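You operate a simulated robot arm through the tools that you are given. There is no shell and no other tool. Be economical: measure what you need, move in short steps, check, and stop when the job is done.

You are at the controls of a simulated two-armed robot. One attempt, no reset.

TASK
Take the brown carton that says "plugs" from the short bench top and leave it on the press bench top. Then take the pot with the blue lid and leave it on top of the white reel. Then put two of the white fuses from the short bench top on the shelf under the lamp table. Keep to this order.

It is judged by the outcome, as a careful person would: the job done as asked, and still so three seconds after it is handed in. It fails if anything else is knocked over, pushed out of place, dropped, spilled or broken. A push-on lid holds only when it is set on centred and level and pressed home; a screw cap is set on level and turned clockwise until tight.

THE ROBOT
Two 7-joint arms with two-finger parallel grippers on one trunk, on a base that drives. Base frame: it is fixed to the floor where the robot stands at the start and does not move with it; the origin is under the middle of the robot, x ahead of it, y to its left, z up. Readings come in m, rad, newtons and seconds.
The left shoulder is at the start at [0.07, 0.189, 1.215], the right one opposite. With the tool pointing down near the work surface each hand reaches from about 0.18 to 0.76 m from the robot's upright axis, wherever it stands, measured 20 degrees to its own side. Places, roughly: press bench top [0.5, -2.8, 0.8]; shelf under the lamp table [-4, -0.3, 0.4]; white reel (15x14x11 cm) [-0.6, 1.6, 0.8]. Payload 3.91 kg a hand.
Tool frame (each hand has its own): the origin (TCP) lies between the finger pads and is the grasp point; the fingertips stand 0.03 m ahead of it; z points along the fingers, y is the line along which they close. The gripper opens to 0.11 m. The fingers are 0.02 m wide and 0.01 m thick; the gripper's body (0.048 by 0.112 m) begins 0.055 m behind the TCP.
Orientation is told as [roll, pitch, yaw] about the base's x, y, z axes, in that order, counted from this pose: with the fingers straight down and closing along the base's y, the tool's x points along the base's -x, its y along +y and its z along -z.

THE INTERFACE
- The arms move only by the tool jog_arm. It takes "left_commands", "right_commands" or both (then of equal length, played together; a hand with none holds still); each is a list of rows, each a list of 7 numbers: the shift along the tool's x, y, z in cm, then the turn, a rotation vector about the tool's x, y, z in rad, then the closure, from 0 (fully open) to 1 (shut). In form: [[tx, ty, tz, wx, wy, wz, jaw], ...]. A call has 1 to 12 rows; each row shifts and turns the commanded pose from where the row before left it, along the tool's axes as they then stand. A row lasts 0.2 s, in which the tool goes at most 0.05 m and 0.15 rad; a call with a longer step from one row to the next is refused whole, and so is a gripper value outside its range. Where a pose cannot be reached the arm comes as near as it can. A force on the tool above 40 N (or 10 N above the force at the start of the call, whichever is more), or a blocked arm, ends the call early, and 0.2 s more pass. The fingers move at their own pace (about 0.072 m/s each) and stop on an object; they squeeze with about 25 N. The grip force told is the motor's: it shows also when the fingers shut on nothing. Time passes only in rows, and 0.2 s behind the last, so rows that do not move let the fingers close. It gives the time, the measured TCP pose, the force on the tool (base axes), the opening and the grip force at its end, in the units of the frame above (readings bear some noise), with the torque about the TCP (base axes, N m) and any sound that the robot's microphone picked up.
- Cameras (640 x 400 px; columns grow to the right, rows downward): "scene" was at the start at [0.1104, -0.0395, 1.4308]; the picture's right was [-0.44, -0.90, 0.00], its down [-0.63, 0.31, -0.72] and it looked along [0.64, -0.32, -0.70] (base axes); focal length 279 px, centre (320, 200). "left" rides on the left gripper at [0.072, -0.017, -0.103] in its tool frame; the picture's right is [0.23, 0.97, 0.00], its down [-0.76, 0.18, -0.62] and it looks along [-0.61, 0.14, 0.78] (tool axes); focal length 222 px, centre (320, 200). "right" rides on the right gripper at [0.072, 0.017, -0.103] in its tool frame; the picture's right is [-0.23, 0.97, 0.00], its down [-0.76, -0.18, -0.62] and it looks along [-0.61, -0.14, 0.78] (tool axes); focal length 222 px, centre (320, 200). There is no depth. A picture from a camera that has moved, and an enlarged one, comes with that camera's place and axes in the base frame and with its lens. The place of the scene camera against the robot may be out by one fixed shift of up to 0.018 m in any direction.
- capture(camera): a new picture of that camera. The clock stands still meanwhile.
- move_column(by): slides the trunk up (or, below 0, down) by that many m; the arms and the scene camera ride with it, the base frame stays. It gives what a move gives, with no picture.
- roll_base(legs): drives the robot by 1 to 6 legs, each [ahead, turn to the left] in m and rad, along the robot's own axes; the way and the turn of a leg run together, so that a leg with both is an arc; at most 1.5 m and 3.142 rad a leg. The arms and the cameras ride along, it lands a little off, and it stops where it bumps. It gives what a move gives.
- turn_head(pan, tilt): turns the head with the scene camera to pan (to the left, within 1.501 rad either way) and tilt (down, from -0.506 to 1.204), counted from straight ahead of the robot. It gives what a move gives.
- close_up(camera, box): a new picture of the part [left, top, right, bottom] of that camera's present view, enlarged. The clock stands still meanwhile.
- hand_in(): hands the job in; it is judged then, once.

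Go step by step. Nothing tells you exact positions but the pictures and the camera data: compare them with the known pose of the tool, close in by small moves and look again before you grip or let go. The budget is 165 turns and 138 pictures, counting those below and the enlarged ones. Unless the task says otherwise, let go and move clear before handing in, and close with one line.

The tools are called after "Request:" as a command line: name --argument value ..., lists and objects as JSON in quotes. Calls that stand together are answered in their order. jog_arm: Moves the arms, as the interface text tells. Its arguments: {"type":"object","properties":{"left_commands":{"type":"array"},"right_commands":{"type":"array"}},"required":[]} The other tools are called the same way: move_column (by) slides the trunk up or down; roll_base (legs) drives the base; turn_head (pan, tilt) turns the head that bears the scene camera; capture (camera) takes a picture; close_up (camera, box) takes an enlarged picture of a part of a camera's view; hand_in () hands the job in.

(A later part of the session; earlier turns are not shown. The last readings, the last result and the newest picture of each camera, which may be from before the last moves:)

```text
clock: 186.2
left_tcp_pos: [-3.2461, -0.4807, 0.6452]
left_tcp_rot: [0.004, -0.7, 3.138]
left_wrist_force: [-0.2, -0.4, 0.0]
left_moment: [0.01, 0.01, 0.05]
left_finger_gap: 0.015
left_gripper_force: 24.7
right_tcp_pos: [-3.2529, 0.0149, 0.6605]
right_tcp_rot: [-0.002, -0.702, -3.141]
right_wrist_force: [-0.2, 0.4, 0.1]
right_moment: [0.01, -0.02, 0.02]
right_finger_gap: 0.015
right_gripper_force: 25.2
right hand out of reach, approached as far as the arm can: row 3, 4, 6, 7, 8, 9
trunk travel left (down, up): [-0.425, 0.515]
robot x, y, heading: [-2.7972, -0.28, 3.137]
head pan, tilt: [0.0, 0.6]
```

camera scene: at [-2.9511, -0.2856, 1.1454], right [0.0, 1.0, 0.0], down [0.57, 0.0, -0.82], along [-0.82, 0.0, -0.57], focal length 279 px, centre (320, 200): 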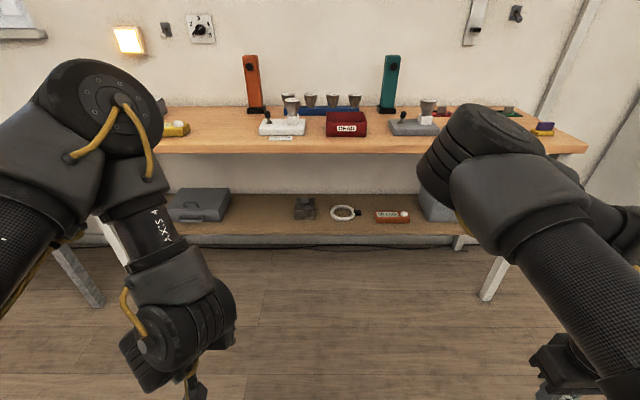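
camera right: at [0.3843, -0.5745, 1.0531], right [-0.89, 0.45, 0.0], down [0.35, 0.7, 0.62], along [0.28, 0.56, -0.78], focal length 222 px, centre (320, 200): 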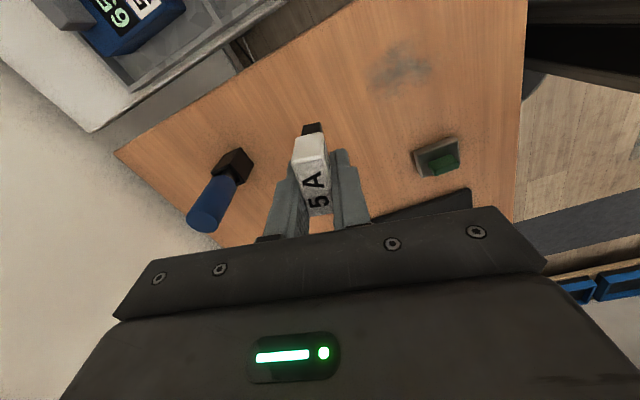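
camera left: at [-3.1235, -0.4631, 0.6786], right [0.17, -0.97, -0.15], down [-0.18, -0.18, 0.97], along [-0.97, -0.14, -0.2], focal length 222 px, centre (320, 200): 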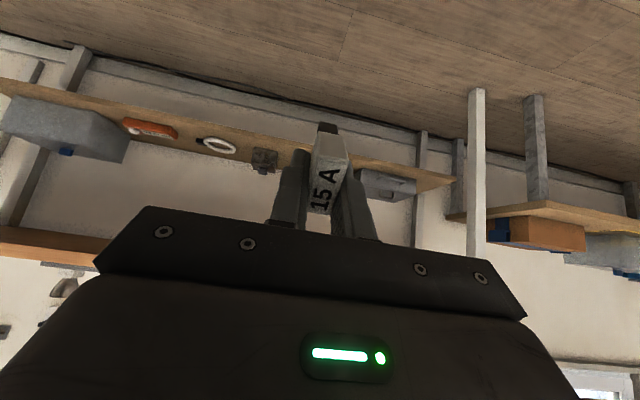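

Request:
move_column --by -0.13

Request:
roll_base --legs '[[0.4, 0]]'

Request:
capture --camera "left"

Request:
capture --camera "right"

Request:
capture --camera "scene"

```text
clock: 187.8
left_tcp_pos: [-3.2451, -0.4811, 0.5153]
left_tcp_rot: [-0.001, -0.701, 3.14]
left_wrist_force: [0.6, -1.1, 0.4]
left_moment: [0.03, 0.02, 0.0]
left_finger_gap: 0.0148
left_gripper_force: 24.9
right_tcp_pos: [-3.253, 0.0134, 0.529]
right_tcp_rot: [-0.003, -0.696, -3.14]
right_wrist_force: [0.1, -0.1, 0.2]
right_moment: [0.0, -0.01, -0.05]
right_finger_gap: 0.0151
right_gripper_force: 24.9
trunk travel left (down, up): [-0.295, 0.645]
robot x, y, heading: [-2.7973, -0.2801, 3.141]
head pan, tilt: [0.0, 0.6]
```

```text
clock: 190.2
left_tcp_pos: [-3.6371, -0.4801, 0.5164]
left_tcp_rot: [0.0, -0.7, 3.139]
left_wrist_force: [0.1, -0.6, -1.4]
left_moment: [0.02, -0.02, -0.02]
left_finger_gap: 0.0151
left_gripper_force: 24.9
right_tcp_pos: [-3.6447, 0.0157, 0.5301]
right_tcp_rot: [-0.002, -0.699, -3.144]
right_wrist_force: [-0.2, 0.0, -0.5]
right_moment: [-0.01, -0.02, 0.01]
right_finger_gap: 0.0151
right_gripper_force: 24.7
trunk travel left (down, up): [-0.295, 0.645]
robot x, y, heading: [-3.1889, -0.2796, 3.136]
head pan, tilt: [0.0, 0.6]
```

```text
48 pictures are left
camera left: at [-3.5147, -0.4625, 0.5484], right [0.17, -0.97, -0.15], down [-0.18, -0.18, 0.97], along [-0.97, -0.14, -0.21], focal length 222 px, centre (320, 200)
```

left: 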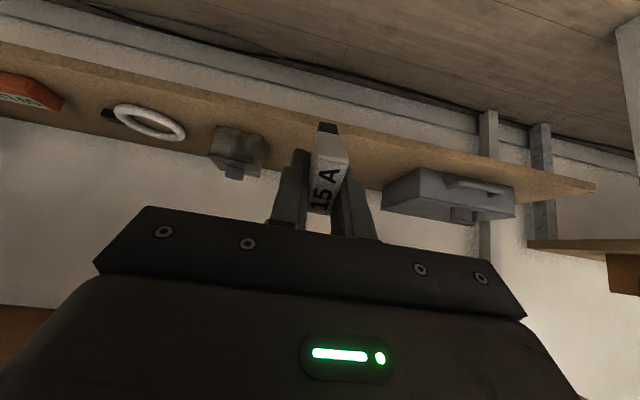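

```text
47 pictures are left
camera right: at [-3.5225, -0.001, 0.563], right [-0.17, -0.97, 0.14], down [-0.18, 0.18, 0.97], along [-0.97, 0.14, -0.21], focal length 222 px, centre (320, 200)
```

right: 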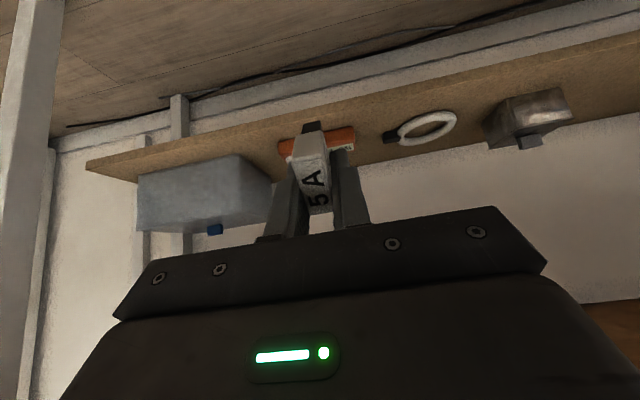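

```text
46 pictures are left
camera scene: at [-3.3424, -0.2853, 1.0154], right [0.0, 1.0, 0.0], down [0.57, 0.0, -0.82], along [-0.82, 0.0, -0.57], focal length 279 px, centre (320, 200)
```

scene: 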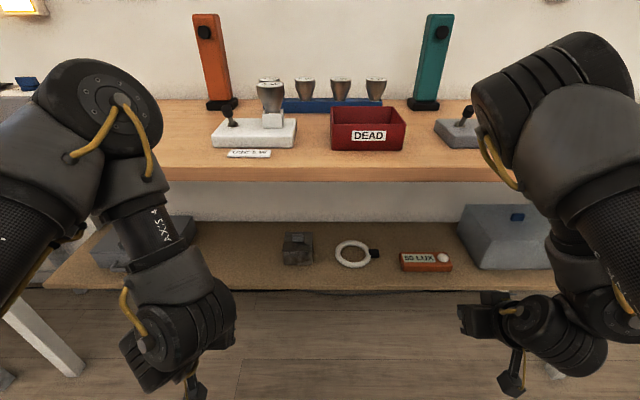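

I'm worried about the raised elbows meeting the table edge if I drive in like this. I'll back off and try a lower trunk with arms reaching forward nearly horizontally instead.

Request:
roll_base --legs '[[-0.4, 0]]'

Request:
jog_arm --left_commands '[[-1.5, 0, -1.5, 0, -0.14, 0, 0.95], [-1.5, 0, -1.5, 0, -0.14, 0, 0.95], [-2, 0, -1, 0, -0.14, 0, 0.95], [-2, 0, -1, 0, -0.14, 0, 0.95], [-2, 0, 0, 0, -0.14, 0, 0.95]]' --right_commands '[[-1.5, 0, -1.5, 0, -0.14, 0, 0.95], [-1.5, 0, -1.5, 0, -0.14, 0, 0.95], [-2, 0, -1, 0, -0.14, 0, 0.95], [-2, 0, -1, 0, -0.14, 0, 0.95], [-2, 0, 0, 0, -0.14, 0, 0.95]]'

Request:
capture --camera "scene"

```text
clock: 192.7
left_tcp_pos: [-3.2369, -0.4831, 0.514]
left_tcp_rot: [0.002, -0.702, -3.135]
left_wrist_force: [0.0, 0.1, 0.4]
left_moment: [0.0, -0.03, -0.02]
left_finger_gap: 0.0151
left_gripper_force: 25.2
right_tcp_pos: [-3.249, 0.0126, 0.5303]
right_tcp_rot: [-0.003, -0.699, -3.135]
right_wrist_force: [-0.4, 0.2, -0.5]
right_moment: [0.0, 0.02, -0.01]
right_finger_gap: 0.0148
right_gripper_force: 24.4
trunk travel left (down, up): [-0.295, 0.645]
robot x, y, heading: [-2.7919, -0.2807, -3.139]
head pan, tilt: [0.0, 0.6]
```

```text
clock: 193.9
left_tcp_pos: [-3.3085, -0.4721, 0.6382]
left_tcp_rot: [-0.008, -1.084, -3.135]
left_wrist_force: [0.0, -0.8, 0.4]
left_moment: [0.04, -0.02, 0.04]
left_finger_gap: 0.0151
left_gripper_force: 24.8
left hand out of reach, approached as far as the arm can: row 1, 2, 3, 4, 5
right_tcp_pos: [-3.3269, -0.0084, 0.6693]
right_tcp_rot: [-0.01, -1.178, -3.131]
right_wrist_force: [-0.1, -0.1, 0.1]
right_moment: [-0.01, -0.02, -0.01]
right_finger_gap: 0.0153
right_gripper_force: 25.5
right hand out of reach, approached as far as the arm can: row 1, 2, 3, 4, 5
trunk travel left (down, up): [-0.295, 0.645]
robot x, y, heading: [-2.7892, -0.2811, -3.141]
head pan, tilt: [0.0, 0.6]
```

```text
45 pictures are left
camera scene: at [-2.9436, -0.2866, 1.0154], right [0.0, 1.0, 0.0], down [0.57, 0.0, -0.82], along [-0.82, 0.0, -0.57], focal length 279 px, centre (320, 200)
```

scene: 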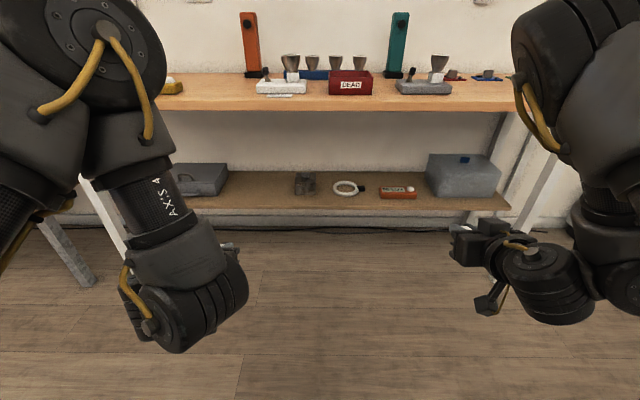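

Request:
jog_arm --left_commands '[[1.5, 0, 1.5, 0, -0.1, 0, 0.95], [1.5, 0, 1.5, 0, -0.1, 0, 0.95], [1.5, 0, 1.5, 0, -0.1, 0, 0.95], [1.5, 0, 1.5, 0, 0, 0, 0.95], [1.5, 0, 1.5, 0, 0, 0, 0.95]]' --right_commands '[[1.5, 0, 1.5, 0, -0.1, 0, 0.95], [1.5, 0, 1.5, 0, -0.1, 0, 0.95], [1.5, 0, 1.5, 0, -0.1, 0, 0.95], [1.5, 0, 1.5, 0, 0, 0, 0.95], [1.5, 0, 1.5, 0, 0, 0, 0.95]]'

Request:
capture --camera "scene"

```text
clock: 195.1
left_tcp_pos: [-3.4265, -0.4754, 0.5852]
left_tcp_rot: [-0.019, -1.329, -3.121]
left_wrist_force: [0.9, -0.2, -1.1]
left_moment: [-0.01, 0.0, -0.01]
left_finger_gap: 0.015
left_gripper_force: 24.6
left hand out of reach, approached as far as the arm can: row 1, 2, 3
right_tcp_pos: [-3.3991, -0.0084, 0.6054]
right_tcp_rot: [-0.055, -1.368, -3.106]
right_wrist_force: [0.0, 0.2, 0.0]
right_moment: [-0.01, 0.01, -0.02]
right_finger_gap: 0.0153
right_gripper_force: 25.4
right hand out of reach, approached as far as the arm can: row 1, 2, 3, 5
trunk travel left (down, up): [-0.295, 0.645]
robot x, y, heading: [-2.7883, -0.2815, -3.143]
head pan, tilt: [0.0, 0.6]
```

```text
44 pictures are left
camera scene: at [-2.9433, -0.2869, 1.0155], right [0.0, 1.0, 0.0], down [0.56, 0.0, -0.83], along [-0.83, 0.0, -0.56], focal length 279 px, centre (320, 200)
```

scene: 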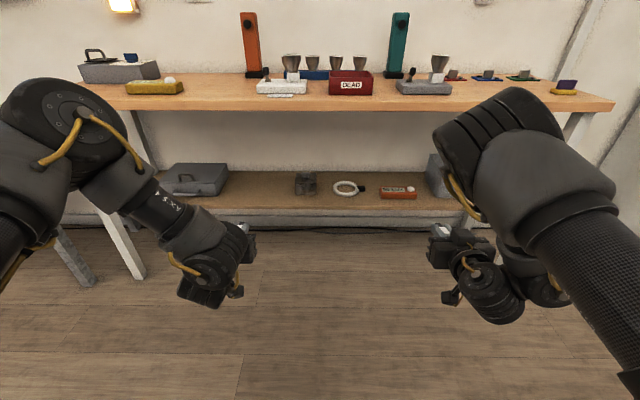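

The left arm now stretches out nicely. Continuing to raise and extend both hands forward, levelling them.

Request:
jog_arm --left_commands '[[2, 0, 2, 0, -0.04, 0, 0.95], [2, 0, 2, 0, -0.04, 0, 0.95], [2, 0, 2, 0, -0.04, 0, 0.95], [2, 0, 2, 0, -0.04, 0, 0.95]]' --right_commands '[[0, 0, 3, 0, 0, 0, 0.95], [0, 0, 3, 0, 0, 0, 0.95], [1, 0, 3, 0, 0, 0, 0.95], [2, 0, 2, 0, 0, 0, 0.95]]'

Request:
capture --camera "scene"

```text
clock: 196.1
left_tcp_pos: [-3.4663, -0.4498, 0.574]
left_tcp_rot: [-0.049, -1.491, -3.089]
left_wrist_force: [-0.6, 0.2, -0.2]
left_moment: [-0.02, 0.01, 0.03]
left_finger_gap: 0.0151
left_gripper_force: 25.0
left hand out of reach, approached as far as the arm can: row 1, 2, 3, 4
right_tcp_pos: [-3.4069, 0.0067, 0.5682]
right_tcp_rot: [-0.047, -1.361, -3.117]
right_wrist_force: [0.7, 0.5, 0.2]
right_moment: [-0.01, 0.0, -0.01]
right_finger_gap: 0.0149
right_gripper_force: 25.4
right hand out of reach, approached as far as the arm can: row 1, 2, 3, 4
trunk travel left (down, up): [-0.295, 0.645]
robot x, y, heading: [-2.7899, -0.2842, -3.137]
head pan, tilt: [0.0, 0.6]
```

```text
43 pictures are left
camera scene: at [-2.9441, -0.286, 1.0154], right [0.0, 1.0, 0.0], down [0.57, 0.0, -0.82], along [-0.82, 0.0, -0.57], focal length 279 px, centre (320, 200)
```

scene: 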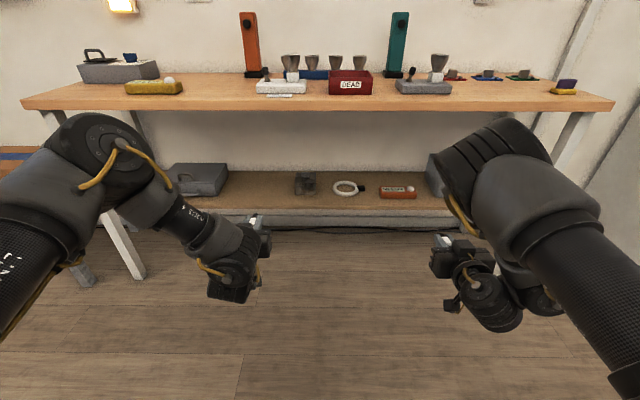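

Request:
jog_arm --left_commands '[[0, 0, 3, 0, 0.05, 0, 0.95], [0, 0, 3, 0, 0.05, 0, 0.95], [0, 0, 3, 0, 0, 0, 0.95], [0, 0, 3, 0, 0, 0, 0.95]]'

Request:
capture --camera "scene"

```text
clock: 197.1
left_tcp_pos: [-3.5141, -0.4025, 0.6074]
left_tcp_rot: [-0.026, -1.388, -3.107]
left_wrist_force: [-0.5, -0.2, -0.2]
left_moment: [0.01, 0.02, 0.01]
left_finger_gap: 0.0152
left_gripper_force: 24.9
left hand out of reach, approached as far as the arm can: row 1, 2, 3, 4
right_tcp_pos: [-3.4053, 0.0073, 0.5695]
right_tcp_rot: [-0.05, -1.361, -3.113]
right_wrist_force: [0.0, -0.2, -0.7]
right_moment: [0.0, 0.0, -0.02]
right_finger_gap: 0.0153
right_gripper_force: 25.0
trunk travel left (down, up): [-0.295, 0.645]
robot x, y, heading: [-2.7942, -0.2798, -3.142]
head pan, tilt: [0.0, 0.6]
```

```text
42 pictures are left
camera scene: at [-2.9438, -0.2861, 1.0154], right [0.0, 1.0, 0.0], down [0.57, 0.0, -0.82], along [-0.82, 0.0, -0.57], focal length 279 px, centre (320, 200)
```

scene: 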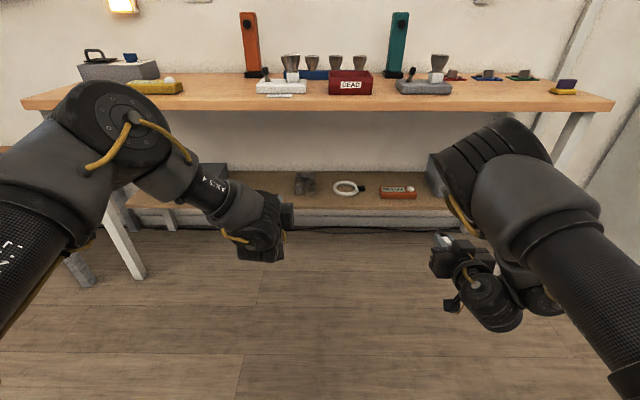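

Left hand is now stretched out level enough, with its elbow well behind. I'll move it left, draw the right hand back, and lower the trunk before rolling in.

Request:
jog_arm --left_commands '[[0, 2.5, 0, 0, 0, 0, 0.95], [0, 2.5, 0, 0, 0, 0, 0.95], [0, 2.5, 0, 0, 0, 0, 0.95]]' --right_commands '[[1, 0, -3, 0, 0, 0, 0.95], [1, 0, -3, 0, 0, 0, 0.95], [1, 0, -3, 0, 0, 0, 0.95]]'

Request:
move_column --by -0.1

Request:
capture --camera "left"

```text
clock: 197.9
left_tcp_pos: [-3.4774, -0.4478, 0.6133]
left_tcp_rot: [-0.02, -1.388, -3.117]
left_wrist_force: [0.0, -0.1, 0.1]
left_moment: [0.0, 0.02, 0.03]
left_finger_gap: 0.0153
left_gripper_force: 24.8
left hand out of reach, approached as far as the arm can: row 1, 2, 3
right_tcp_pos: [-3.3436, -0.0116, 0.5573]
right_tcp_rot: [-0.068, -1.362, -3.1]
right_wrist_force: [1.2, 0.0, -1.0]
right_moment: [-0.01, -0.03, -0.03]
right_finger_gap: 0.0152
right_gripper_force: 25.2
right hand out of reach, approached as far as the arm can: row 2, 3
trunk travel left (down, up): [-0.295, 0.645]
robot x, y, heading: [-2.7917, -0.2834, -3.133]
head pan, tilt: [0.0, 0.6]
```

```text
clock: 199.3
left_tcp_pos: [-3.4761, -0.4482, 0.5128]
left_tcp_rot: [-0.021, -1.39, -3.114]
left_wrist_force: [-0.4, -0.8, -0.5]
left_moment: [-0.02, 0.01, 0.02]
left_finger_gap: 0.015
left_gripper_force: 24.9
right_tcp_pos: [-3.3448, -0.0115, 0.4576]
right_tcp_rot: [-0.069, -1.364, -3.104]
right_wrist_force: [-0.3, -0.5, -0.2]
right_moment: [0.01, -0.01, 0.02]
right_finger_gap: 0.0151
right_gripper_force: 25.1
trunk travel left (down, up): [-0.195, 0.745]
robot x, y, heading: [-2.7928, -0.2804, -3.136]
head pan, tilt: [0.0, 0.6]
```

```text
41 pictures are left
camera left: at [-3.3614, -0.4302, 0.4618], right [0.05, -0.97, -0.23], down [0.48, -0.18, 0.86], along [-0.88, -0.15, 0.46], focal length 222 px, centre (320, 200)
```

left: 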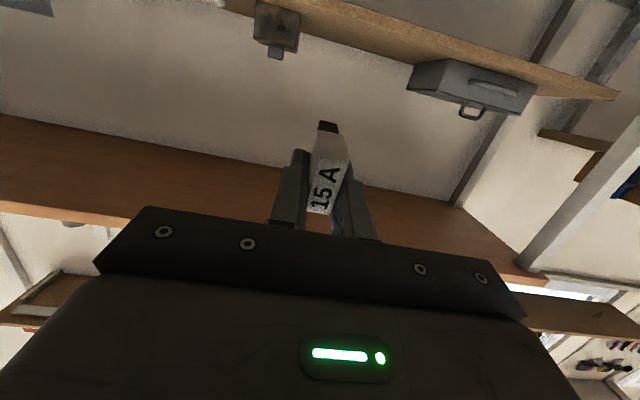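

Now I see the camera side of the wrist is underneath, which still clears the shelf front. I'll roll in part of the way with a slight left turn and look.

Request:
roll_base --legs '[[0, 0.045], [0.3, 0]]'

Request:
capture --camera "left"

Request:
capture --camera "scene"

```text
clock: 201.7
left_tcp_pos: [-3.7685, -0.4935, 0.5128]
left_tcp_rot: [-0.023, -1.389, -3.07]
left_wrist_force: [0.0, 0.4, -0.1]
left_moment: [0.03, 0.02, 0.0]
left_finger_gap: 0.0148
left_gripper_force: 24.5
right_tcp_pos: [-3.6562, -0.0514, 0.4555]
right_tcp_rot: [-0.068, -1.361, -3.057]
right_wrist_force: [0.1, 1.1, -0.8]
right_moment: [0.0, -0.01, 0.02]
right_finger_gap: 0.0149
right_gripper_force: 25.2
trunk travel left (down, up): [-0.195, 0.745]
robot x, y, heading: [-3.0919, -0.2952, -3.095]
head pan, tilt: [0.0, 0.6]
```

```text
40 pictures are left
camera left: at [-3.6538, -0.4703, 0.4615], right [0.09, -0.97, -0.23], down [0.48, -0.16, 0.86], along [-0.87, -0.19, 0.46], focal length 222 px, centre (320, 200)
```

left: 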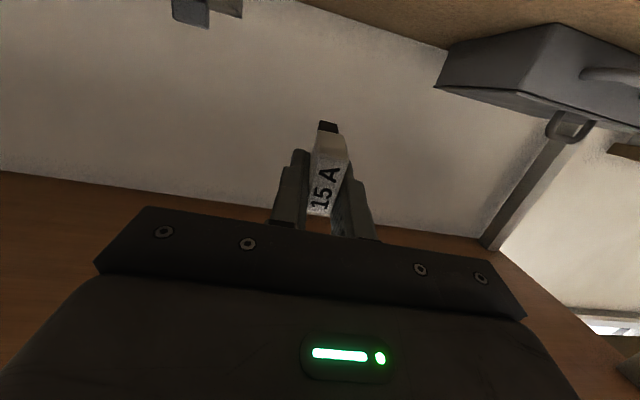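

```text
39 pictures are left
camera scene: at [-3.2432, -0.307, 0.9154], right [-0.05, 1.0, 0.0], down [0.56, 0.03, -0.82], along [-0.82, -0.04, -0.57], focal length 279 px, centre (320, 200)
```

scene: 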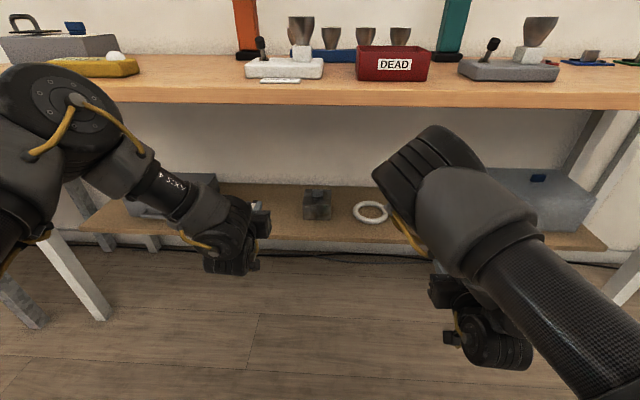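

Request:
roll_base --legs '[[0.09, 0]]'

Request:
close_up --camera "scene" --box '[160, 130, 400, 280]'

```text
clock: 202.8
left_tcp_pos: [-3.859, -0.4979, 0.5127]
left_tcp_rot: [-0.02, -1.389, -3.071]
left_wrist_force: [-0.8, -0.5, -0.4]
left_moment: [0.02, 0.01, 0.01]
left_finger_gap: 0.015
left_gripper_force: 24.8
right_tcp_pos: [-3.7472, -0.056, 0.457]
right_tcp_rot: [-0.068, -1.361, -3.057]
right_wrist_force: [0.9, 0.7, -0.4]
right_moment: [-0.01, 0.03, -0.01]
right_finger_gap: 0.0152
right_gripper_force: 25.5
trunk travel left (down, up): [-0.195, 0.745]
robot x, y, heading: [-3.182, -0.299, -3.098]
head pan, tilt: [0.0, 0.6]
```

```text
2.67 times, centred on (280, 205) of scene
camera zoom: at [-3.3337, -0.3113, 0.9153], right [-0.05, 1.0, 0.0], down [0.56, 0.03, -0.82], along [-0.82, -0.04, -0.57], focal length 744 px, centre (427, 187)
```

zoom: 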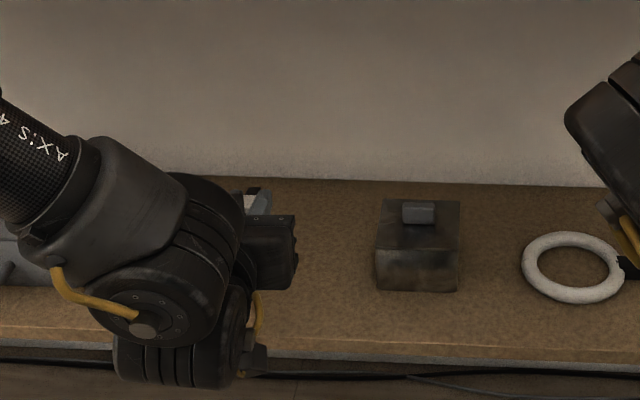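

The left hand is over the shelf, wrist still in front of the edge. Lowering with the trunk in small steps, watching the force.

Request:
move_column --by -0.06

Request:
close_up --camera "left" --box '[160, 0, 480, 220]'

Request:
close_up --camera "scene" --box '[160, 130, 400, 280]'

```text
clock: 203.8
left_tcp_pos: [-3.8584, -0.4972, 0.4522]
left_tcp_rot: [-0.021, -1.391, -3.071]
left_wrist_force: [-0.6, 0.6, -0.3]
left_moment: [0.02, -0.03, 0.03]
left_finger_gap: 0.015
left_gripper_force: 25.0
right_tcp_pos: [-3.747, -0.0546, 0.3967]
right_tcp_rot: [-0.069, -1.363, -3.059]
right_wrist_force: [0.0, -1.4, -0.3]
right_moment: [-0.02, 0.01, 0.02]
right_finger_gap: 0.0153
right_gripper_force: 24.9
trunk travel left (down, up): [-0.135, 0.805]
robot x, y, heading: [-3.182, -0.2959, -3.096]
head pan, tilt: [0.0, 0.6]
```

```text
1.82 times, centred on (320, 110) of left
camera zoom: at [-3.7441, -0.4743, 0.4017], right [0.09, -0.97, -0.23], down [0.48, -0.16, 0.86], along [-0.87, -0.19, 0.46], focal length 404 px, centre (320, 364)
```

zoom: 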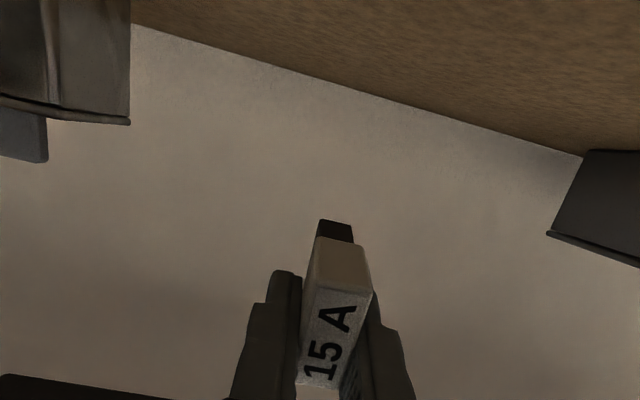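

```text
2.67 times, centred on (280, 205) of scene
camera zoom: at [-3.3333, -0.3113, 0.8555], right [-0.05, 1.0, 0.0], down [0.56, 0.03, -0.83], along [-0.82, -0.04, -0.56], focal length 744 px, centre (427, 187)
```

zoom: 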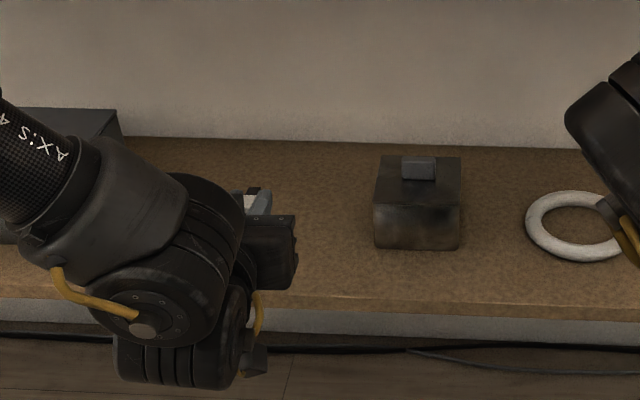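

From this low view the shelf top is nearer z≈0.35 with its front edge near x≈-3.885. I'll roll 5 cm further in and lower more.

Request:
roll_base --legs '[[0.055, 0]]'

Request:
move_column --by -0.045

Request:
close_up --camera "left" --box '[160, 0, 480, 220]'

Request:
close_up --camera "scene" --box '[160, 100, 400, 250]'

```text
clock: 204.8
left_tcp_pos: [-3.9129, -0.501, 0.4528]
left_tcp_rot: [-0.021, -1.389, -3.07]
left_wrist_force: [-0.3, 0.1, -0.7]
left_moment: [-0.01, 0.01, -0.02]
left_finger_gap: 0.015
left_gripper_force: 25.0
right_tcp_pos: [-3.801, -0.0586, 0.3972]
right_tcp_rot: [-0.067, -1.361, -3.057]
right_wrist_force: [-0.3, -0.7, 0.6]
right_moment: [-0.04, -0.01, -0.01]
right_finger_gap: 0.0152
right_gripper_force: 25.4
trunk travel left (down, up): [-0.135, 0.805]
robot x, y, heading: [-3.2351, -0.3055, -3.096]
head pan, tilt: [0.0, 0.6]
```

```text
clock: 205.6
left_tcp_pos: [-3.9123, -0.4999, 0.4082]
left_tcp_rot: [-0.021, -1.39, -3.071]
left_wrist_force: [-0.7, -0.1, -0.7]
left_moment: [-0.02, 0.02, -0.01]
left_finger_gap: 0.0154
left_gripper_force: 25.2
right_tcp_pos: [-3.7999, -0.0593, 0.3521]
right_tcp_rot: [-0.068, -1.363, -3.059]
right_wrist_force: [0.0, -0.1, -0.1]
right_moment: [0.0, -0.01, 0.04]
right_finger_gap: 0.0149
right_gripper_force: 25.0
trunk travel left (down, up): [-0.09, 0.85]
robot x, y, heading: [-3.2335, -0.3026, -3.096]
head pan, tilt: [0.0, 0.6]
```

```text
1.82 times, centred on (320, 110) of left
camera zoom: at [-3.7978, -0.4775, 0.3566], right [0.09, -0.97, -0.23], down [0.48, -0.16, 0.86], along [-0.87, -0.19, 0.46], focal length 404 px, centre (320, 364)
```

zoom: 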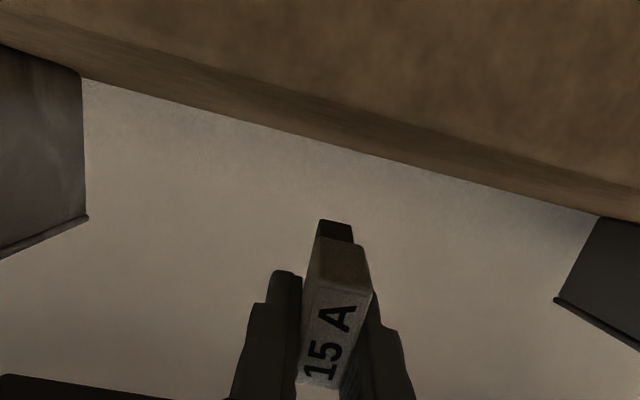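

```text
2.67 times, centred on (280, 175) of scene
camera zoom: at [-3.3872, -0.314, 0.8105], right [-0.05, 1.0, 0.0], down [0.56, 0.03, -0.83], along [-0.82, -0.04, -0.56], focal length 744 px, centre (427, 267)
```

zoom: 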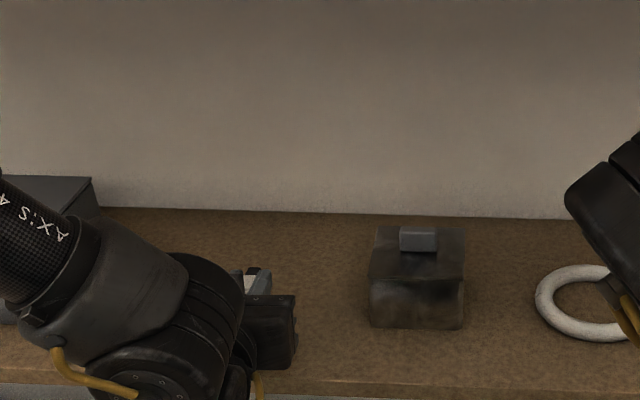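

Shelf top is at z≈0.352. About 3 cm left to lower.

Request:
move_column --by -0.022

Request:
move_column --by -0.005

```text
clock: 206.3
left_tcp_pos: [-3.9116, -0.5006, 0.3855]
left_tcp_rot: [-0.022, -1.389, -3.07]
left_wrist_force: [0.3, 0.1, 0.3]
left_moment: [-0.03, 0.0, 0.01]
left_finger_gap: 0.0151
left_gripper_force: 25.4
right_tcp_pos: [-3.8011, -0.0586, 0.3295]
right_tcp_rot: [-0.067, -1.363, -3.057]
right_wrist_force: [0.0, 0.5, -0.6]
right_moment: [0.03, -0.03, 0.02]
right_finger_gap: 0.0151
right_gripper_force: 25.4
trunk travel left (down, up): [-0.068, 0.872]
robot x, y, heading: [-3.2333, -0.3015, -3.088]
head pan, tilt: [0.0, 0.6]
```

```text
clock: 206.8
left_tcp_pos: [-3.912, -0.4999, 0.3818]
left_tcp_rot: [-0.02, -1.39, -3.071]
left_wrist_force: [-0.4, 0.2, 1.3]
left_moment: [0.0, 0.1, -0.01]
left_finger_gap: 0.0149
left_gripper_force: 25.5
right_tcp_pos: [-3.8006, -0.0594, 0.3259]
right_tcp_rot: [-0.068, -1.363, -3.058]
right_wrist_force: [0.3, -0.6, -0.5]
right_moment: [0.01, 0.0, -0.02]
right_finger_gap: 0.0154
right_gripper_force: 25.4
trunk travel left (down, up): [-0.063, 0.877]
robot x, y, heading: [-3.2359, -0.3015, -3.09]
head pan, tilt: [0.0, 0.6]
```

Light contact felt. Letting the left fuse go with a partial opening.

Request:
jog_arm --left_commands '[[0.1, 0, 0, 0, 0, 0, 0.95], [0, 0, 0, 0, 0, 0, 0.75], [0, 0, 0, 0, 0, 0, 0.7], [0, 0, 0, 0, 0, 0, 0.7], [0, 0, 0, 0, 0, 0, 0.7]]'

Request:
capture --camera "left"

Request:
close_up --camera "scene" --box '[160, 100, 400, 250]'

```text
clock: 208.1
left_tcp_pos: [-3.911, -0.5005, 0.3794]
left_tcp_rot: [-0.023, -1.389, -3.069]
left_wrist_force: [-0.3, 0.3, -0.2]
left_moment: [-0.03, -0.02, 0.0]
left_finger_gap: 0.0329
left_gripper_force: 0.1
right_tcp_pos: [-3.7997, -0.0597, 0.3247]
right_tcp_rot: [-0.069, -1.363, -3.058]
right_wrist_force: [-0.4, 1.2, 0.2]
right_moment: [0.02, -0.01, -0.02]
right_finger_gap: 0.0151
right_gripper_force: 24.5
trunk travel left (down, up): [-0.063, 0.877]
robot x, y, heading: [-3.2352, -0.3004, -3.092]
head pan, tilt: [0.0, 0.6]
```

```text
33 pictures are left
camera left: at [-3.7973, -0.4774, 0.3285], right [0.09, -0.97, -0.23], down [0.48, -0.16, 0.86], along [-0.87, -0.19, 0.46], focal length 222 px, centre (320, 200)
```

left: 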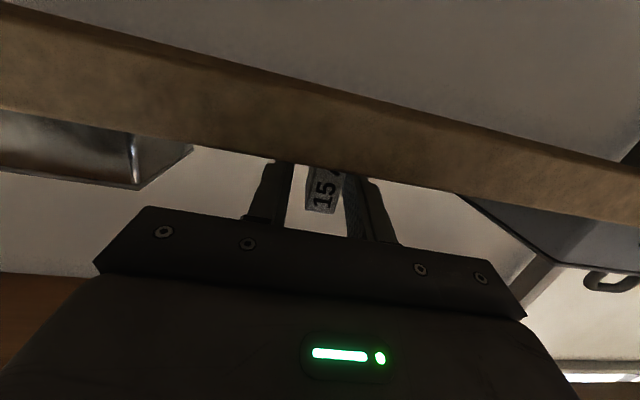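

```text
2.67 times, centred on (280, 175) of scene
camera zoom: at [-3.3873, -0.314, 0.7834], right [-0.05, 1.0, 0.0], down [0.56, 0.03, -0.82], along [-0.82, -0.04, -0.57], focal length 744 px, centre (427, 267)
```

zoom: 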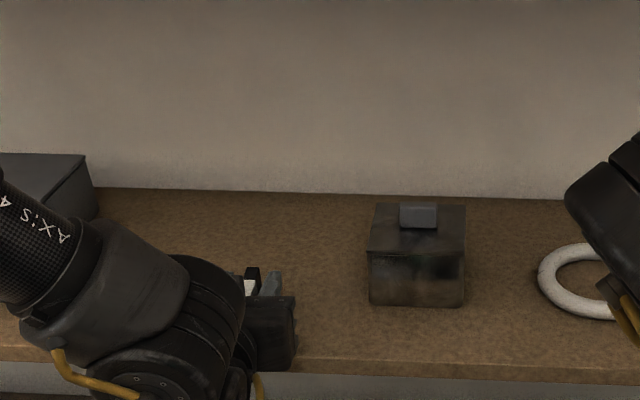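

The fuse stands on the shelf between the open fingers. Backing straight out.

Request:
roll_base --legs '[[-0.25, 0]]'

Request:
capture --camera "scene"

```text
clock: 209.9
left_tcp_pos: [-3.6618, -0.49, 0.3809]
left_tcp_rot: [-0.021, -1.388, -3.068]
left_wrist_force: [-0.9, 0.5, 0.3]
left_moment: [0.01, 0.04, 0.01]
left_finger_gap: 0.033
left_gripper_force: 0.0
right_tcp_pos: [-3.5528, -0.0489, 0.326]
right_tcp_rot: [-0.069, -1.361, -3.054]
right_wrist_force: [-0.1, 0.3, -0.4]
right_moment: [-0.01, -0.01, -0.01]
right_finger_gap: 0.0149
right_gripper_force: 25.1
trunk travel left (down, up): [-0.063, 0.877]
robot x, y, heading: [-2.9884, -0.2913, -3.086]
head pan, tilt: [0.0, 0.6]
```

```text
31 pictures are left
camera scene: at [-3.1383, -0.3019, 0.7834], right [-0.05, 1.0, 0.0], down [0.56, 0.03, -0.82], along [-0.82, -0.04, -0.57], focal length 279 px, centre (320, 200)
```

scene: 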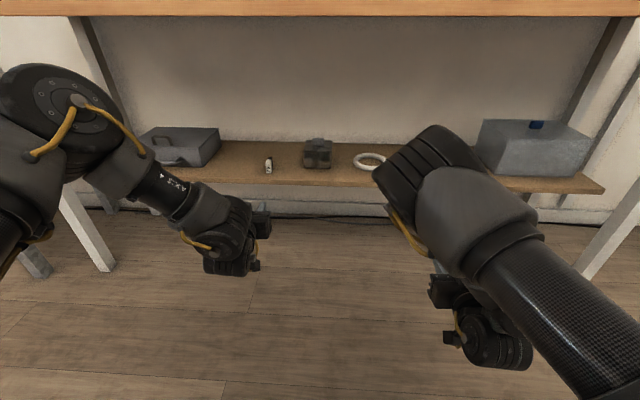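

The first fuse stands well on the shelf. Now I'll raise the trunk and pull the left hand back and up so only the right hand enters next.

Request:
move_column --by 0.125

Request:
jog_arm --left_commands '[[-1, 0, -4, 0, 0, 0, 0.7], [-1, 0, -4, 0, 0, 0, 0.7], [-1, 0, -4, 0, 0, 0, 0.7], [-1, 0, -4, 0, 0, 0, 0.7], [-1, 0, -4, 0, 0, 0, 0.7], [-1, 0, -4, 0, 0, 0, 0.7]]'

Request:
capture --camera "scene"

```text
clock: 211.4
left_tcp_pos: [-3.6618, -0.4898, 0.5047]
left_tcp_rot: [-0.02, -1.388, -3.068]
left_wrist_force: [-0.1, 0.0, 0.2]
left_moment: [0.03, -0.02, 0.01]
left_finger_gap: 0.0332
left_gripper_force: 0.1
right_tcp_pos: [-3.5532, -0.0488, 0.4503]
right_tcp_rot: [-0.068, -1.362, -3.054]
right_wrist_force: [-0.6, -0.1, -0.9]
right_moment: [-0.02, -0.01, 0.02]
right_finger_gap: 0.0148
right_gripper_force: 24.8
trunk travel left (down, up): [-0.188, 0.752]
robot x, y, heading: [-2.9866, -0.2932, -3.09]
head pan, tilt: [0.0, 0.6]
```

```text
clock: 212.8
left_tcp_pos: [-3.625, -0.488, 0.5228]
left_tcp_rot: [-0.022, -1.39, -3.068]
left_wrist_force: [0.5, -0.5, -0.5]
left_moment: [-0.03, 0.01, -0.01]
left_finger_gap: 0.0328
left_gripper_force: 0.1
left hand out of reach, approached as far as the arm can: row 2, 3, 4, 5, 6
right_tcp_pos: [-3.5526, -0.0486, 0.4501]
right_tcp_rot: [-0.068, -1.362, -3.055]
right_wrist_force: [-0.4, -0.4, -0.1]
right_moment: [-0.01, -0.02, -0.03]
right_finger_gap: 0.015
right_gripper_force: 25.0
trunk travel left (down, up): [-0.188, 0.752]
robot x, y, heading: [-2.9882, -0.2917, -3.082]
head pan, tilt: [0.0, 0.6]
```

```text
30 pictures are left
camera scene: at [-3.1383, -0.3019, 0.9084], right [-0.05, 1.0, 0.0], down [0.56, 0.03, -0.82], along [-0.82, -0.04, -0.57], focal length 279 px, centre (320, 200)
```

scene: 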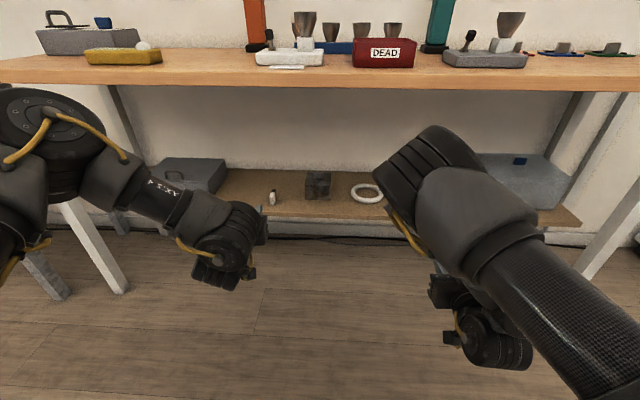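

Request:
jog_arm --left_commands '[[-1, 0, -3, 0, 0.14, 0, 0.7], [0, 0, -4, 0, 0.14, 0, 0.7], [1, 0, -4, 0, 0.14, 0, 0.7], [2, 0, -4, 0, 0.14, 0, 0.7], [3, 0, -3, 0, 0.14, 0, 0.7], [3, 0, -3, 0, 0.14, 0, 0.7], [3, 0, -3, 0, 0.14, 0, 0.7], [3, 0, -2, 0, 0, 0, 0.7]]'

Request:
capture --camera "scene"

```text
clock: 214.6
left_tcp_pos: [-3.3942, -0.476, 0.5603]
left_tcp_rot: [-0.002, -0.475, -3.086]
left_wrist_force: [0.2, 0.3, 0.5]
left_moment: [-0.02, -0.01, 0.02]
left_finger_gap: 0.0332
left_gripper_force: 0.1
left hand out of reach, approached as far as the arm can: row 5, 6, 7, 8
right_tcp_pos: [-3.5521, -0.0491, 0.4502]
right_tcp_rot: [-0.065, -1.364, -3.057]
right_wrist_force: [0.4, -0.3, -0.6]
right_moment: [0.02, 0.03, 0.03]
right_finger_gap: 0.0151
right_gripper_force: 24.6
trunk travel left (down, up): [-0.188, 0.752]
robot x, y, heading: [-2.9827, -0.2892, -3.086]
head pan, tilt: [0.0, 0.6]
```

```text
29 pictures are left
camera scene: at [-3.1381, -0.3016, 0.9085], right [-0.05, 1.0, 0.0], down [0.56, 0.03, -0.83], along [-0.82, -0.04, -0.56], focal length 279 px, centre (320, 200)
```

scene: 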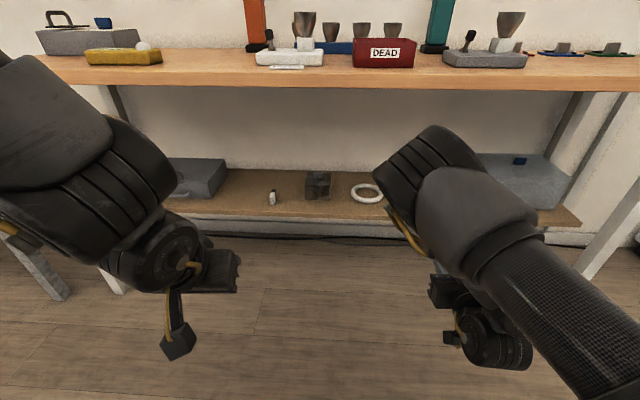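

The right elbow would come close to the table edge, so I'll stretch the right arm further forward first, here in the clear.

Request:
jog_arm --right_commands '[[1.5, 0, 2.5, 0, -0.03, 0, 0.95], [1.5, 0, 2.5, 0, -0.03, 0, 0.95], [1, 0, 3, 0, 0, 0, 0.95], [0, 0, 3, 0, 0, 0, 0.95], [0, 0, 3, 0, 0, 0, 0.95], [0, 0, 3, 0, 0.03, 0, 0.95], [0, 0, 3, 0, 0.03, 0, 0.95]]' --left_commands '[[2, 0, -3, 0, 0.1, 0, 0.7], [2, 0, -3, 0, 0.1, 0, 0.7], [2, 0, -3, 0, 0.1, 0, 0.7], [2, 0, -3, 0, 0.1, 0, 0.7], [2, 0, -2, 0, 0.07, 0, 0.7], [2, 0, -2, 0, 0, 0, 0.7], [2, 0, -2, 0, 0, 0, 0.7]]'

Request:
capture --camera "scene"

```text
clock: 216.2
left_tcp_pos: [-3.2875, -0.4758, 0.6386]
left_tcp_rot: [-0.005, -0.103, -3.086]
left_wrist_force: [-0.7, -0.7, -0.6]
left_moment: [0.05, -0.01, 0.0]
left_finger_gap: 0.0328
left_gripper_force: 0.0
left hand out of reach, approached as far as the arm can: row 1, 2, 6, 7
right_tcp_pos: [-3.6149, -0.0174, 0.3973]
right_tcp_rot: [-0.08, -1.363, -3.041]
right_wrist_force: [-0.2, 0.2, -0.3]
right_moment: [0.02, -0.02, -0.04]
right_finger_gap: 0.015
right_gripper_force: 24.7
right hand out of reach, approached as far as the arm can: row 3, 4, 5, 6, 7
trunk travel left (down, up): [-0.188, 0.752]
robot x, y, heading: [-2.9829, -0.2903, -3.089]
head pan, tilt: [0.0, 0.6]
```

```text
28 pictures are left
camera scene: at [-3.1386, -0.3043, 0.9083], right [-0.05, 1.0, 0.0], down [0.56, 0.03, -0.82], along [-0.82, -0.04, -0.57], focal length 279 px, centre (320, 200)
```

scene: 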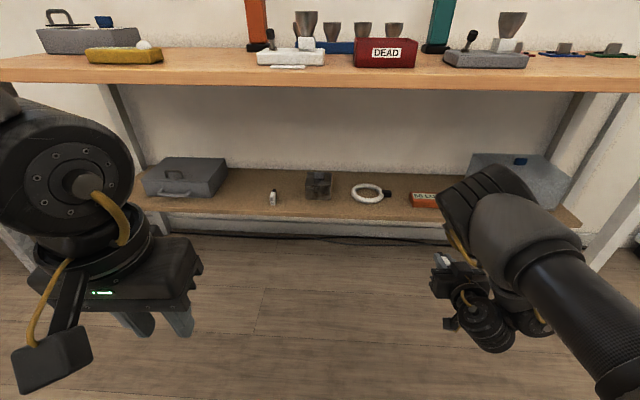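

Request:
jog_arm --right_commands '[[-1, 1, 3, 0, 0.04, 0, 0.95], [-1, 1, 3, 0, 0.04, 0, 0.95], [-1, 1, 3, 0, 0.04, 0, 0.95], [-1, 1, 3, 0, 0, 0, 0.95]]'

Request:
capture --camera "scene"

```text
clock: 217.2
left_tcp_pos: [-3.2876, -0.4738, 0.6393]
left_tcp_rot: [-0.002, -0.105, -3.087]
left_wrist_force: [0.0, 0.3, 0.2]
left_moment: [-0.03, -0.01, -0.03]
left_finger_gap: 0.0329
left_gripper_force: 0.2
right_tcp_pos: [-3.6105, 0.0009, 0.3996]
right_tcp_rot: [-0.039, -1.289, -3.072]
right_wrist_force: [-0.6, -0.2, -1.2]
right_moment: [-0.01, 0.02, 0.02]
right_finger_gap: 0.015
right_gripper_force: 25.3
right hand out of reach, approached as far as the arm can: row 1, 2, 3, 4
trunk travel left (down, up): [-0.188, 0.752]
robot x, y, heading: [-2.9863, -0.2886, -3.089]
head pan, tilt: [0.0, 0.6]
```

```text
27 pictures are left
camera scene: at [-3.1381, -0.302, 0.9085], right [-0.05, 1.0, 0.0], down [0.56, 0.03, -0.83], along [-0.82, -0.04, -0.56], focal length 279 px, centre (320, 200)
```

scene: 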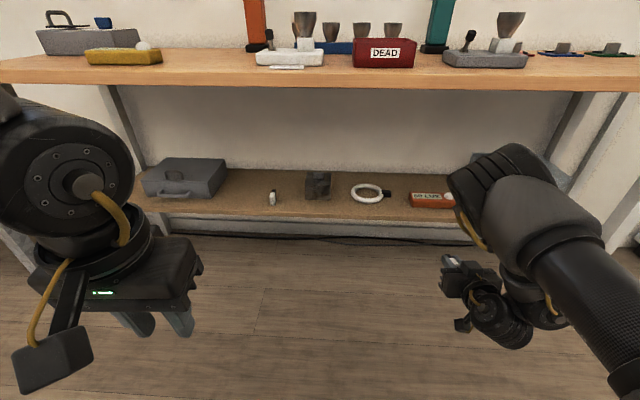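

Request:
move_column --by 0.05

Request:
roll_base --legs '[[0, 0.03], [0.2, 0]]'

Request:
capture --camera "scene"

Request:
capture --camera "right"

```text
clock: 218.1
left_tcp_pos: [-3.2866, -0.474, 0.6896]
left_tcp_rot: [-0.002, -0.105, -3.085]
left_wrist_force: [0.9, 0.5, -0.8]
left_moment: [0.0, -0.02, -0.02]
left_finger_gap: 0.0331
left_gripper_force: 0.2
right_tcp_pos: [-3.6101, 0.0007, 0.4498]
right_tcp_rot: [-0.041, -1.29, -3.074]
right_wrist_force: [0.5, 0.8, -0.3]
right_moment: [0.03, -0.02, 0.02]
right_finger_gap: 0.0154
right_gripper_force: 24.9
trunk travel left (down, up): [-0.238, 0.702]
robot x, y, heading: [-2.9895, -0.2943, -3.088]
head pan, tilt: [0.0, 0.6]
```

```text
clock: 220.1
left_tcp_pos: [-3.4828, -0.4986, 0.6902]
left_tcp_rot: [-0.001, -0.104, -3.063]
left_wrist_force: [-0.1, 0.4, 0.1]
left_moment: [0.0, -0.03, 0.02]
left_finger_gap: 0.0331
left_gripper_force: 0.0
right_tcp_pos: [-3.8165, -0.0315, 0.4492]
right_tcp_rot: [-0.039, -1.289, -3.048]
right_wrist_force: [0.4, -0.2, 0.0]
right_moment: [-0.02, 0.0, 0.03]
right_finger_gap: 0.0153
right_gripper_force: 25.2
trunk travel left (down, up): [-0.238, 0.702]
robot x, y, heading: [-3.1861, -0.3051, -3.06]
head pan, tilt: [0.0, 0.6]
```

```text
26 pictures are left
camera scene: at [-3.3377, -0.3213, 0.9583], right [-0.08, 1.0, 0.0], down [0.56, 0.04, -0.82], along [-0.82, -0.06, -0.57], focal length 279 px, centre (320, 200)
```

scene: 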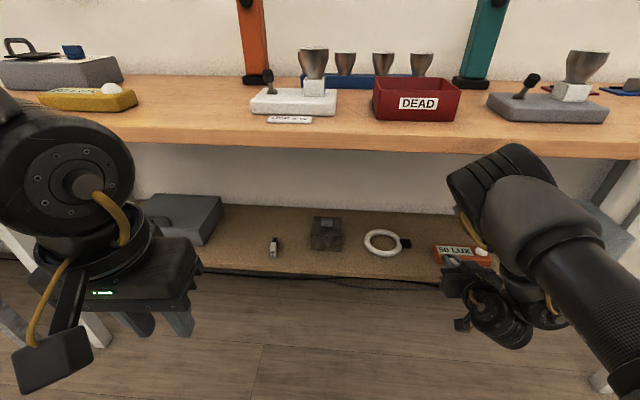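

```text
25 pictures are left
camera right: at [-3.696, -0.04, 0.4077], right [-0.01, -0.98, 0.21], down [0.38, 0.19, 0.91], along [-0.93, 0.09, 0.37], focal length 222 px, centre (320, 200)
```

right: 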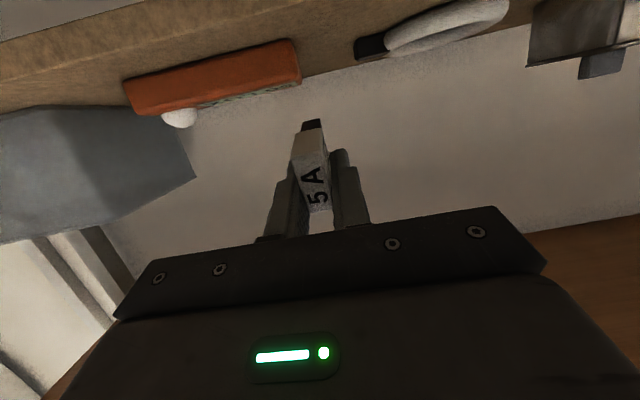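

The gap between the red device and the ring plug is at y≈-0.057; the right fuse needs to go about 2.5 cm that way. Small turn and final roll in.

Request:
roll_base --legs '[[0, 0.037], [0.065, 0]]'

Request:
capture --camera "right"

Request:
capture --camera "scene"

```text
clock: 221.4
left_tcp_pos: [-3.5094, -0.5104, 0.6951]
left_tcp_rot: [0.0, -0.108, -3.03]
left_wrist_force: [-0.4, -0.6, 0.5]
left_moment: [0.0, 0.02, -0.01]
left_finger_gap: 0.0328
left_gripper_force: 0.1
right_tcp_pos: [-3.8507, -0.0548, 0.4485]
right_tcp_rot: [-0.021, -1.286, -3.028]
right_wrist_force: [0.4, -0.9, -0.9]
right_moment: [0.01, 0.0, -0.01]
right_finger_gap: 0.0153
right_gripper_force: 24.8
trunk travel left (down, up): [-0.238, 0.702]
robot x, y, heading: [-3.2232, -0.3096, -3.045]
head pan, tilt: [0.0, 0.6]
stopped in leg 2: the robot was blocked; the commanded pose is now the measured one
```

```text
24 pictures are left
camera right: at [-3.7303, -0.0591, 0.4074], right [0.03, -0.98, 0.21], down [0.37, 0.21, 0.91], along [-0.93, 0.05, 0.36], focal length 222 px, centre (320, 200)
```

right: 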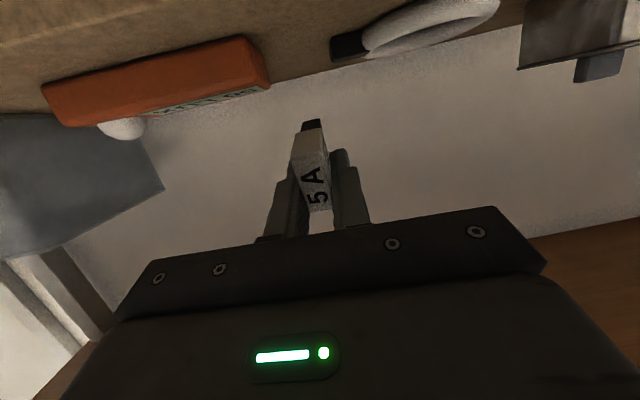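

```text
23 pictures are left
camera scene: at [-3.3656, -0.3266, 0.9605], right [-0.09, 1.0, 0.0], down [0.55, 0.05, -0.83], along [-0.83, -0.08, -0.56], focal length 279 px, centre (320, 200)
```

scene: 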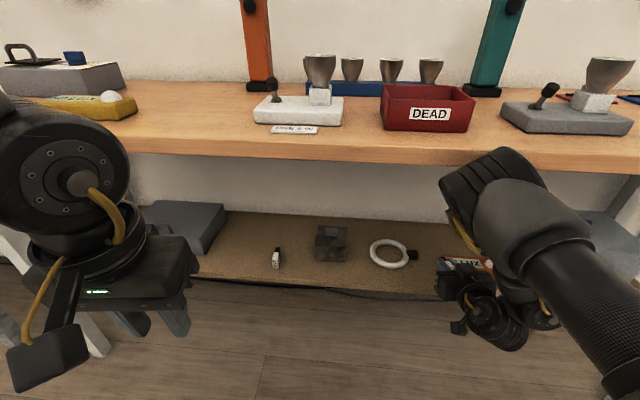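

The robot was blocked 3 cm short – most likely the folded left elbow met the table's front edge. I'll back off and raise the left arm out of the way, then check the table.

Request:
roll_base --legs '[[-0.15, 0]]'

Request:
jog_arm --left_commands '[[0, 0, -4, 0, 0.05, 0, 0.7], [0, 0, -4, 0, 0.05, 0, 0.7], [0, 0, -4, 0, 0, 0, 0.7], [0, 0, -4, 0, 0, 0, 0.7], [0, 0, -4, 0, 0, 0, 0.7], [0, 0, -4, 0, 0, 0, 0.7], [0, 0, -4, 0, 0, 0, 0.7], [0, 0, -3, 0, 0, 0, 0.7]]'

Request:
capture --camera "scene"

```text
clock: 222.8
left_tcp_pos: [-3.3662, -0.4968, 0.6908]
left_tcp_rot: [0.001, -0.1, -3.032]
left_wrist_force: [0.7, 0.3, -0.2]
left_moment: [0.01, 0.02, 0.02]
left_finger_gap: 0.033
left_gripper_force: 0.1
right_tcp_pos: [-3.7058, -0.0418, 0.4402]
right_tcp_rot: [-0.021, -1.274, -3.026]
right_wrist_force: [0.7, 0.3, -0.9]
right_moment: [0.02, 0.0, -0.01]
right_finger_gap: 0.0151
right_gripper_force: 25.4
trunk travel left (down, up): [-0.238, 0.702]
robot x, y, heading: [-3.0698, -0.2958, -3.048]
head pan, tilt: [0.0, 0.6]
```

```text
clock: 224.6
left_tcp_pos: [-3.3158, -0.4413, 0.8954]
left_tcp_rot: [0.0, -0.002, -3.029]
left_wrist_force: [0.2, 0.4, 0.5]
left_moment: [-0.02, -0.01, 0.01]
left_finger_gap: 0.0326
left_gripper_force: 0.0
left hand out of reach, approached as far as the arm can: row 4, 5, 6, 7, 8
right_tcp_pos: [-3.706, -0.0408, 0.4399]
right_tcp_rot: [-0.023, -1.274, -3.024]
right_wrist_force: [-0.3, -0.2, -0.5]
right_moment: [0.01, 0.01, 0.0]
right_finger_gap: 0.0152
right_gripper_force: 25.4
trunk travel left (down, up): [-0.238, 0.702]
robot x, y, heading: [-3.0757, -0.295, -3.04]
head pan, tilt: [0.0, 0.6]
```

```text
22 pictures are left
camera scene: at [-3.2261, -0.3135, 0.9584], right [-0.1, 1.0, 0.0], down [0.56, 0.06, -0.82], along [-0.82, -0.08, -0.57], focal length 279 px, centre (320, 200)
```

scene: 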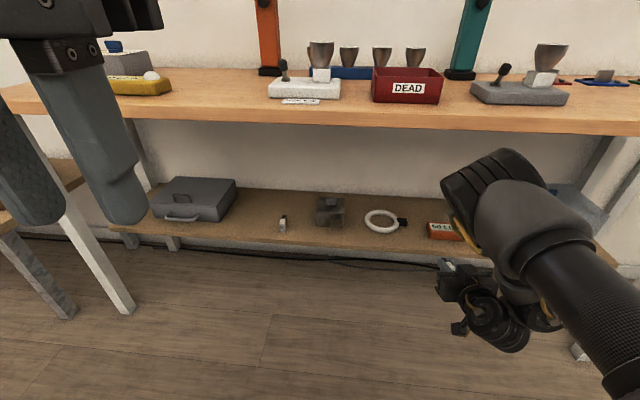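

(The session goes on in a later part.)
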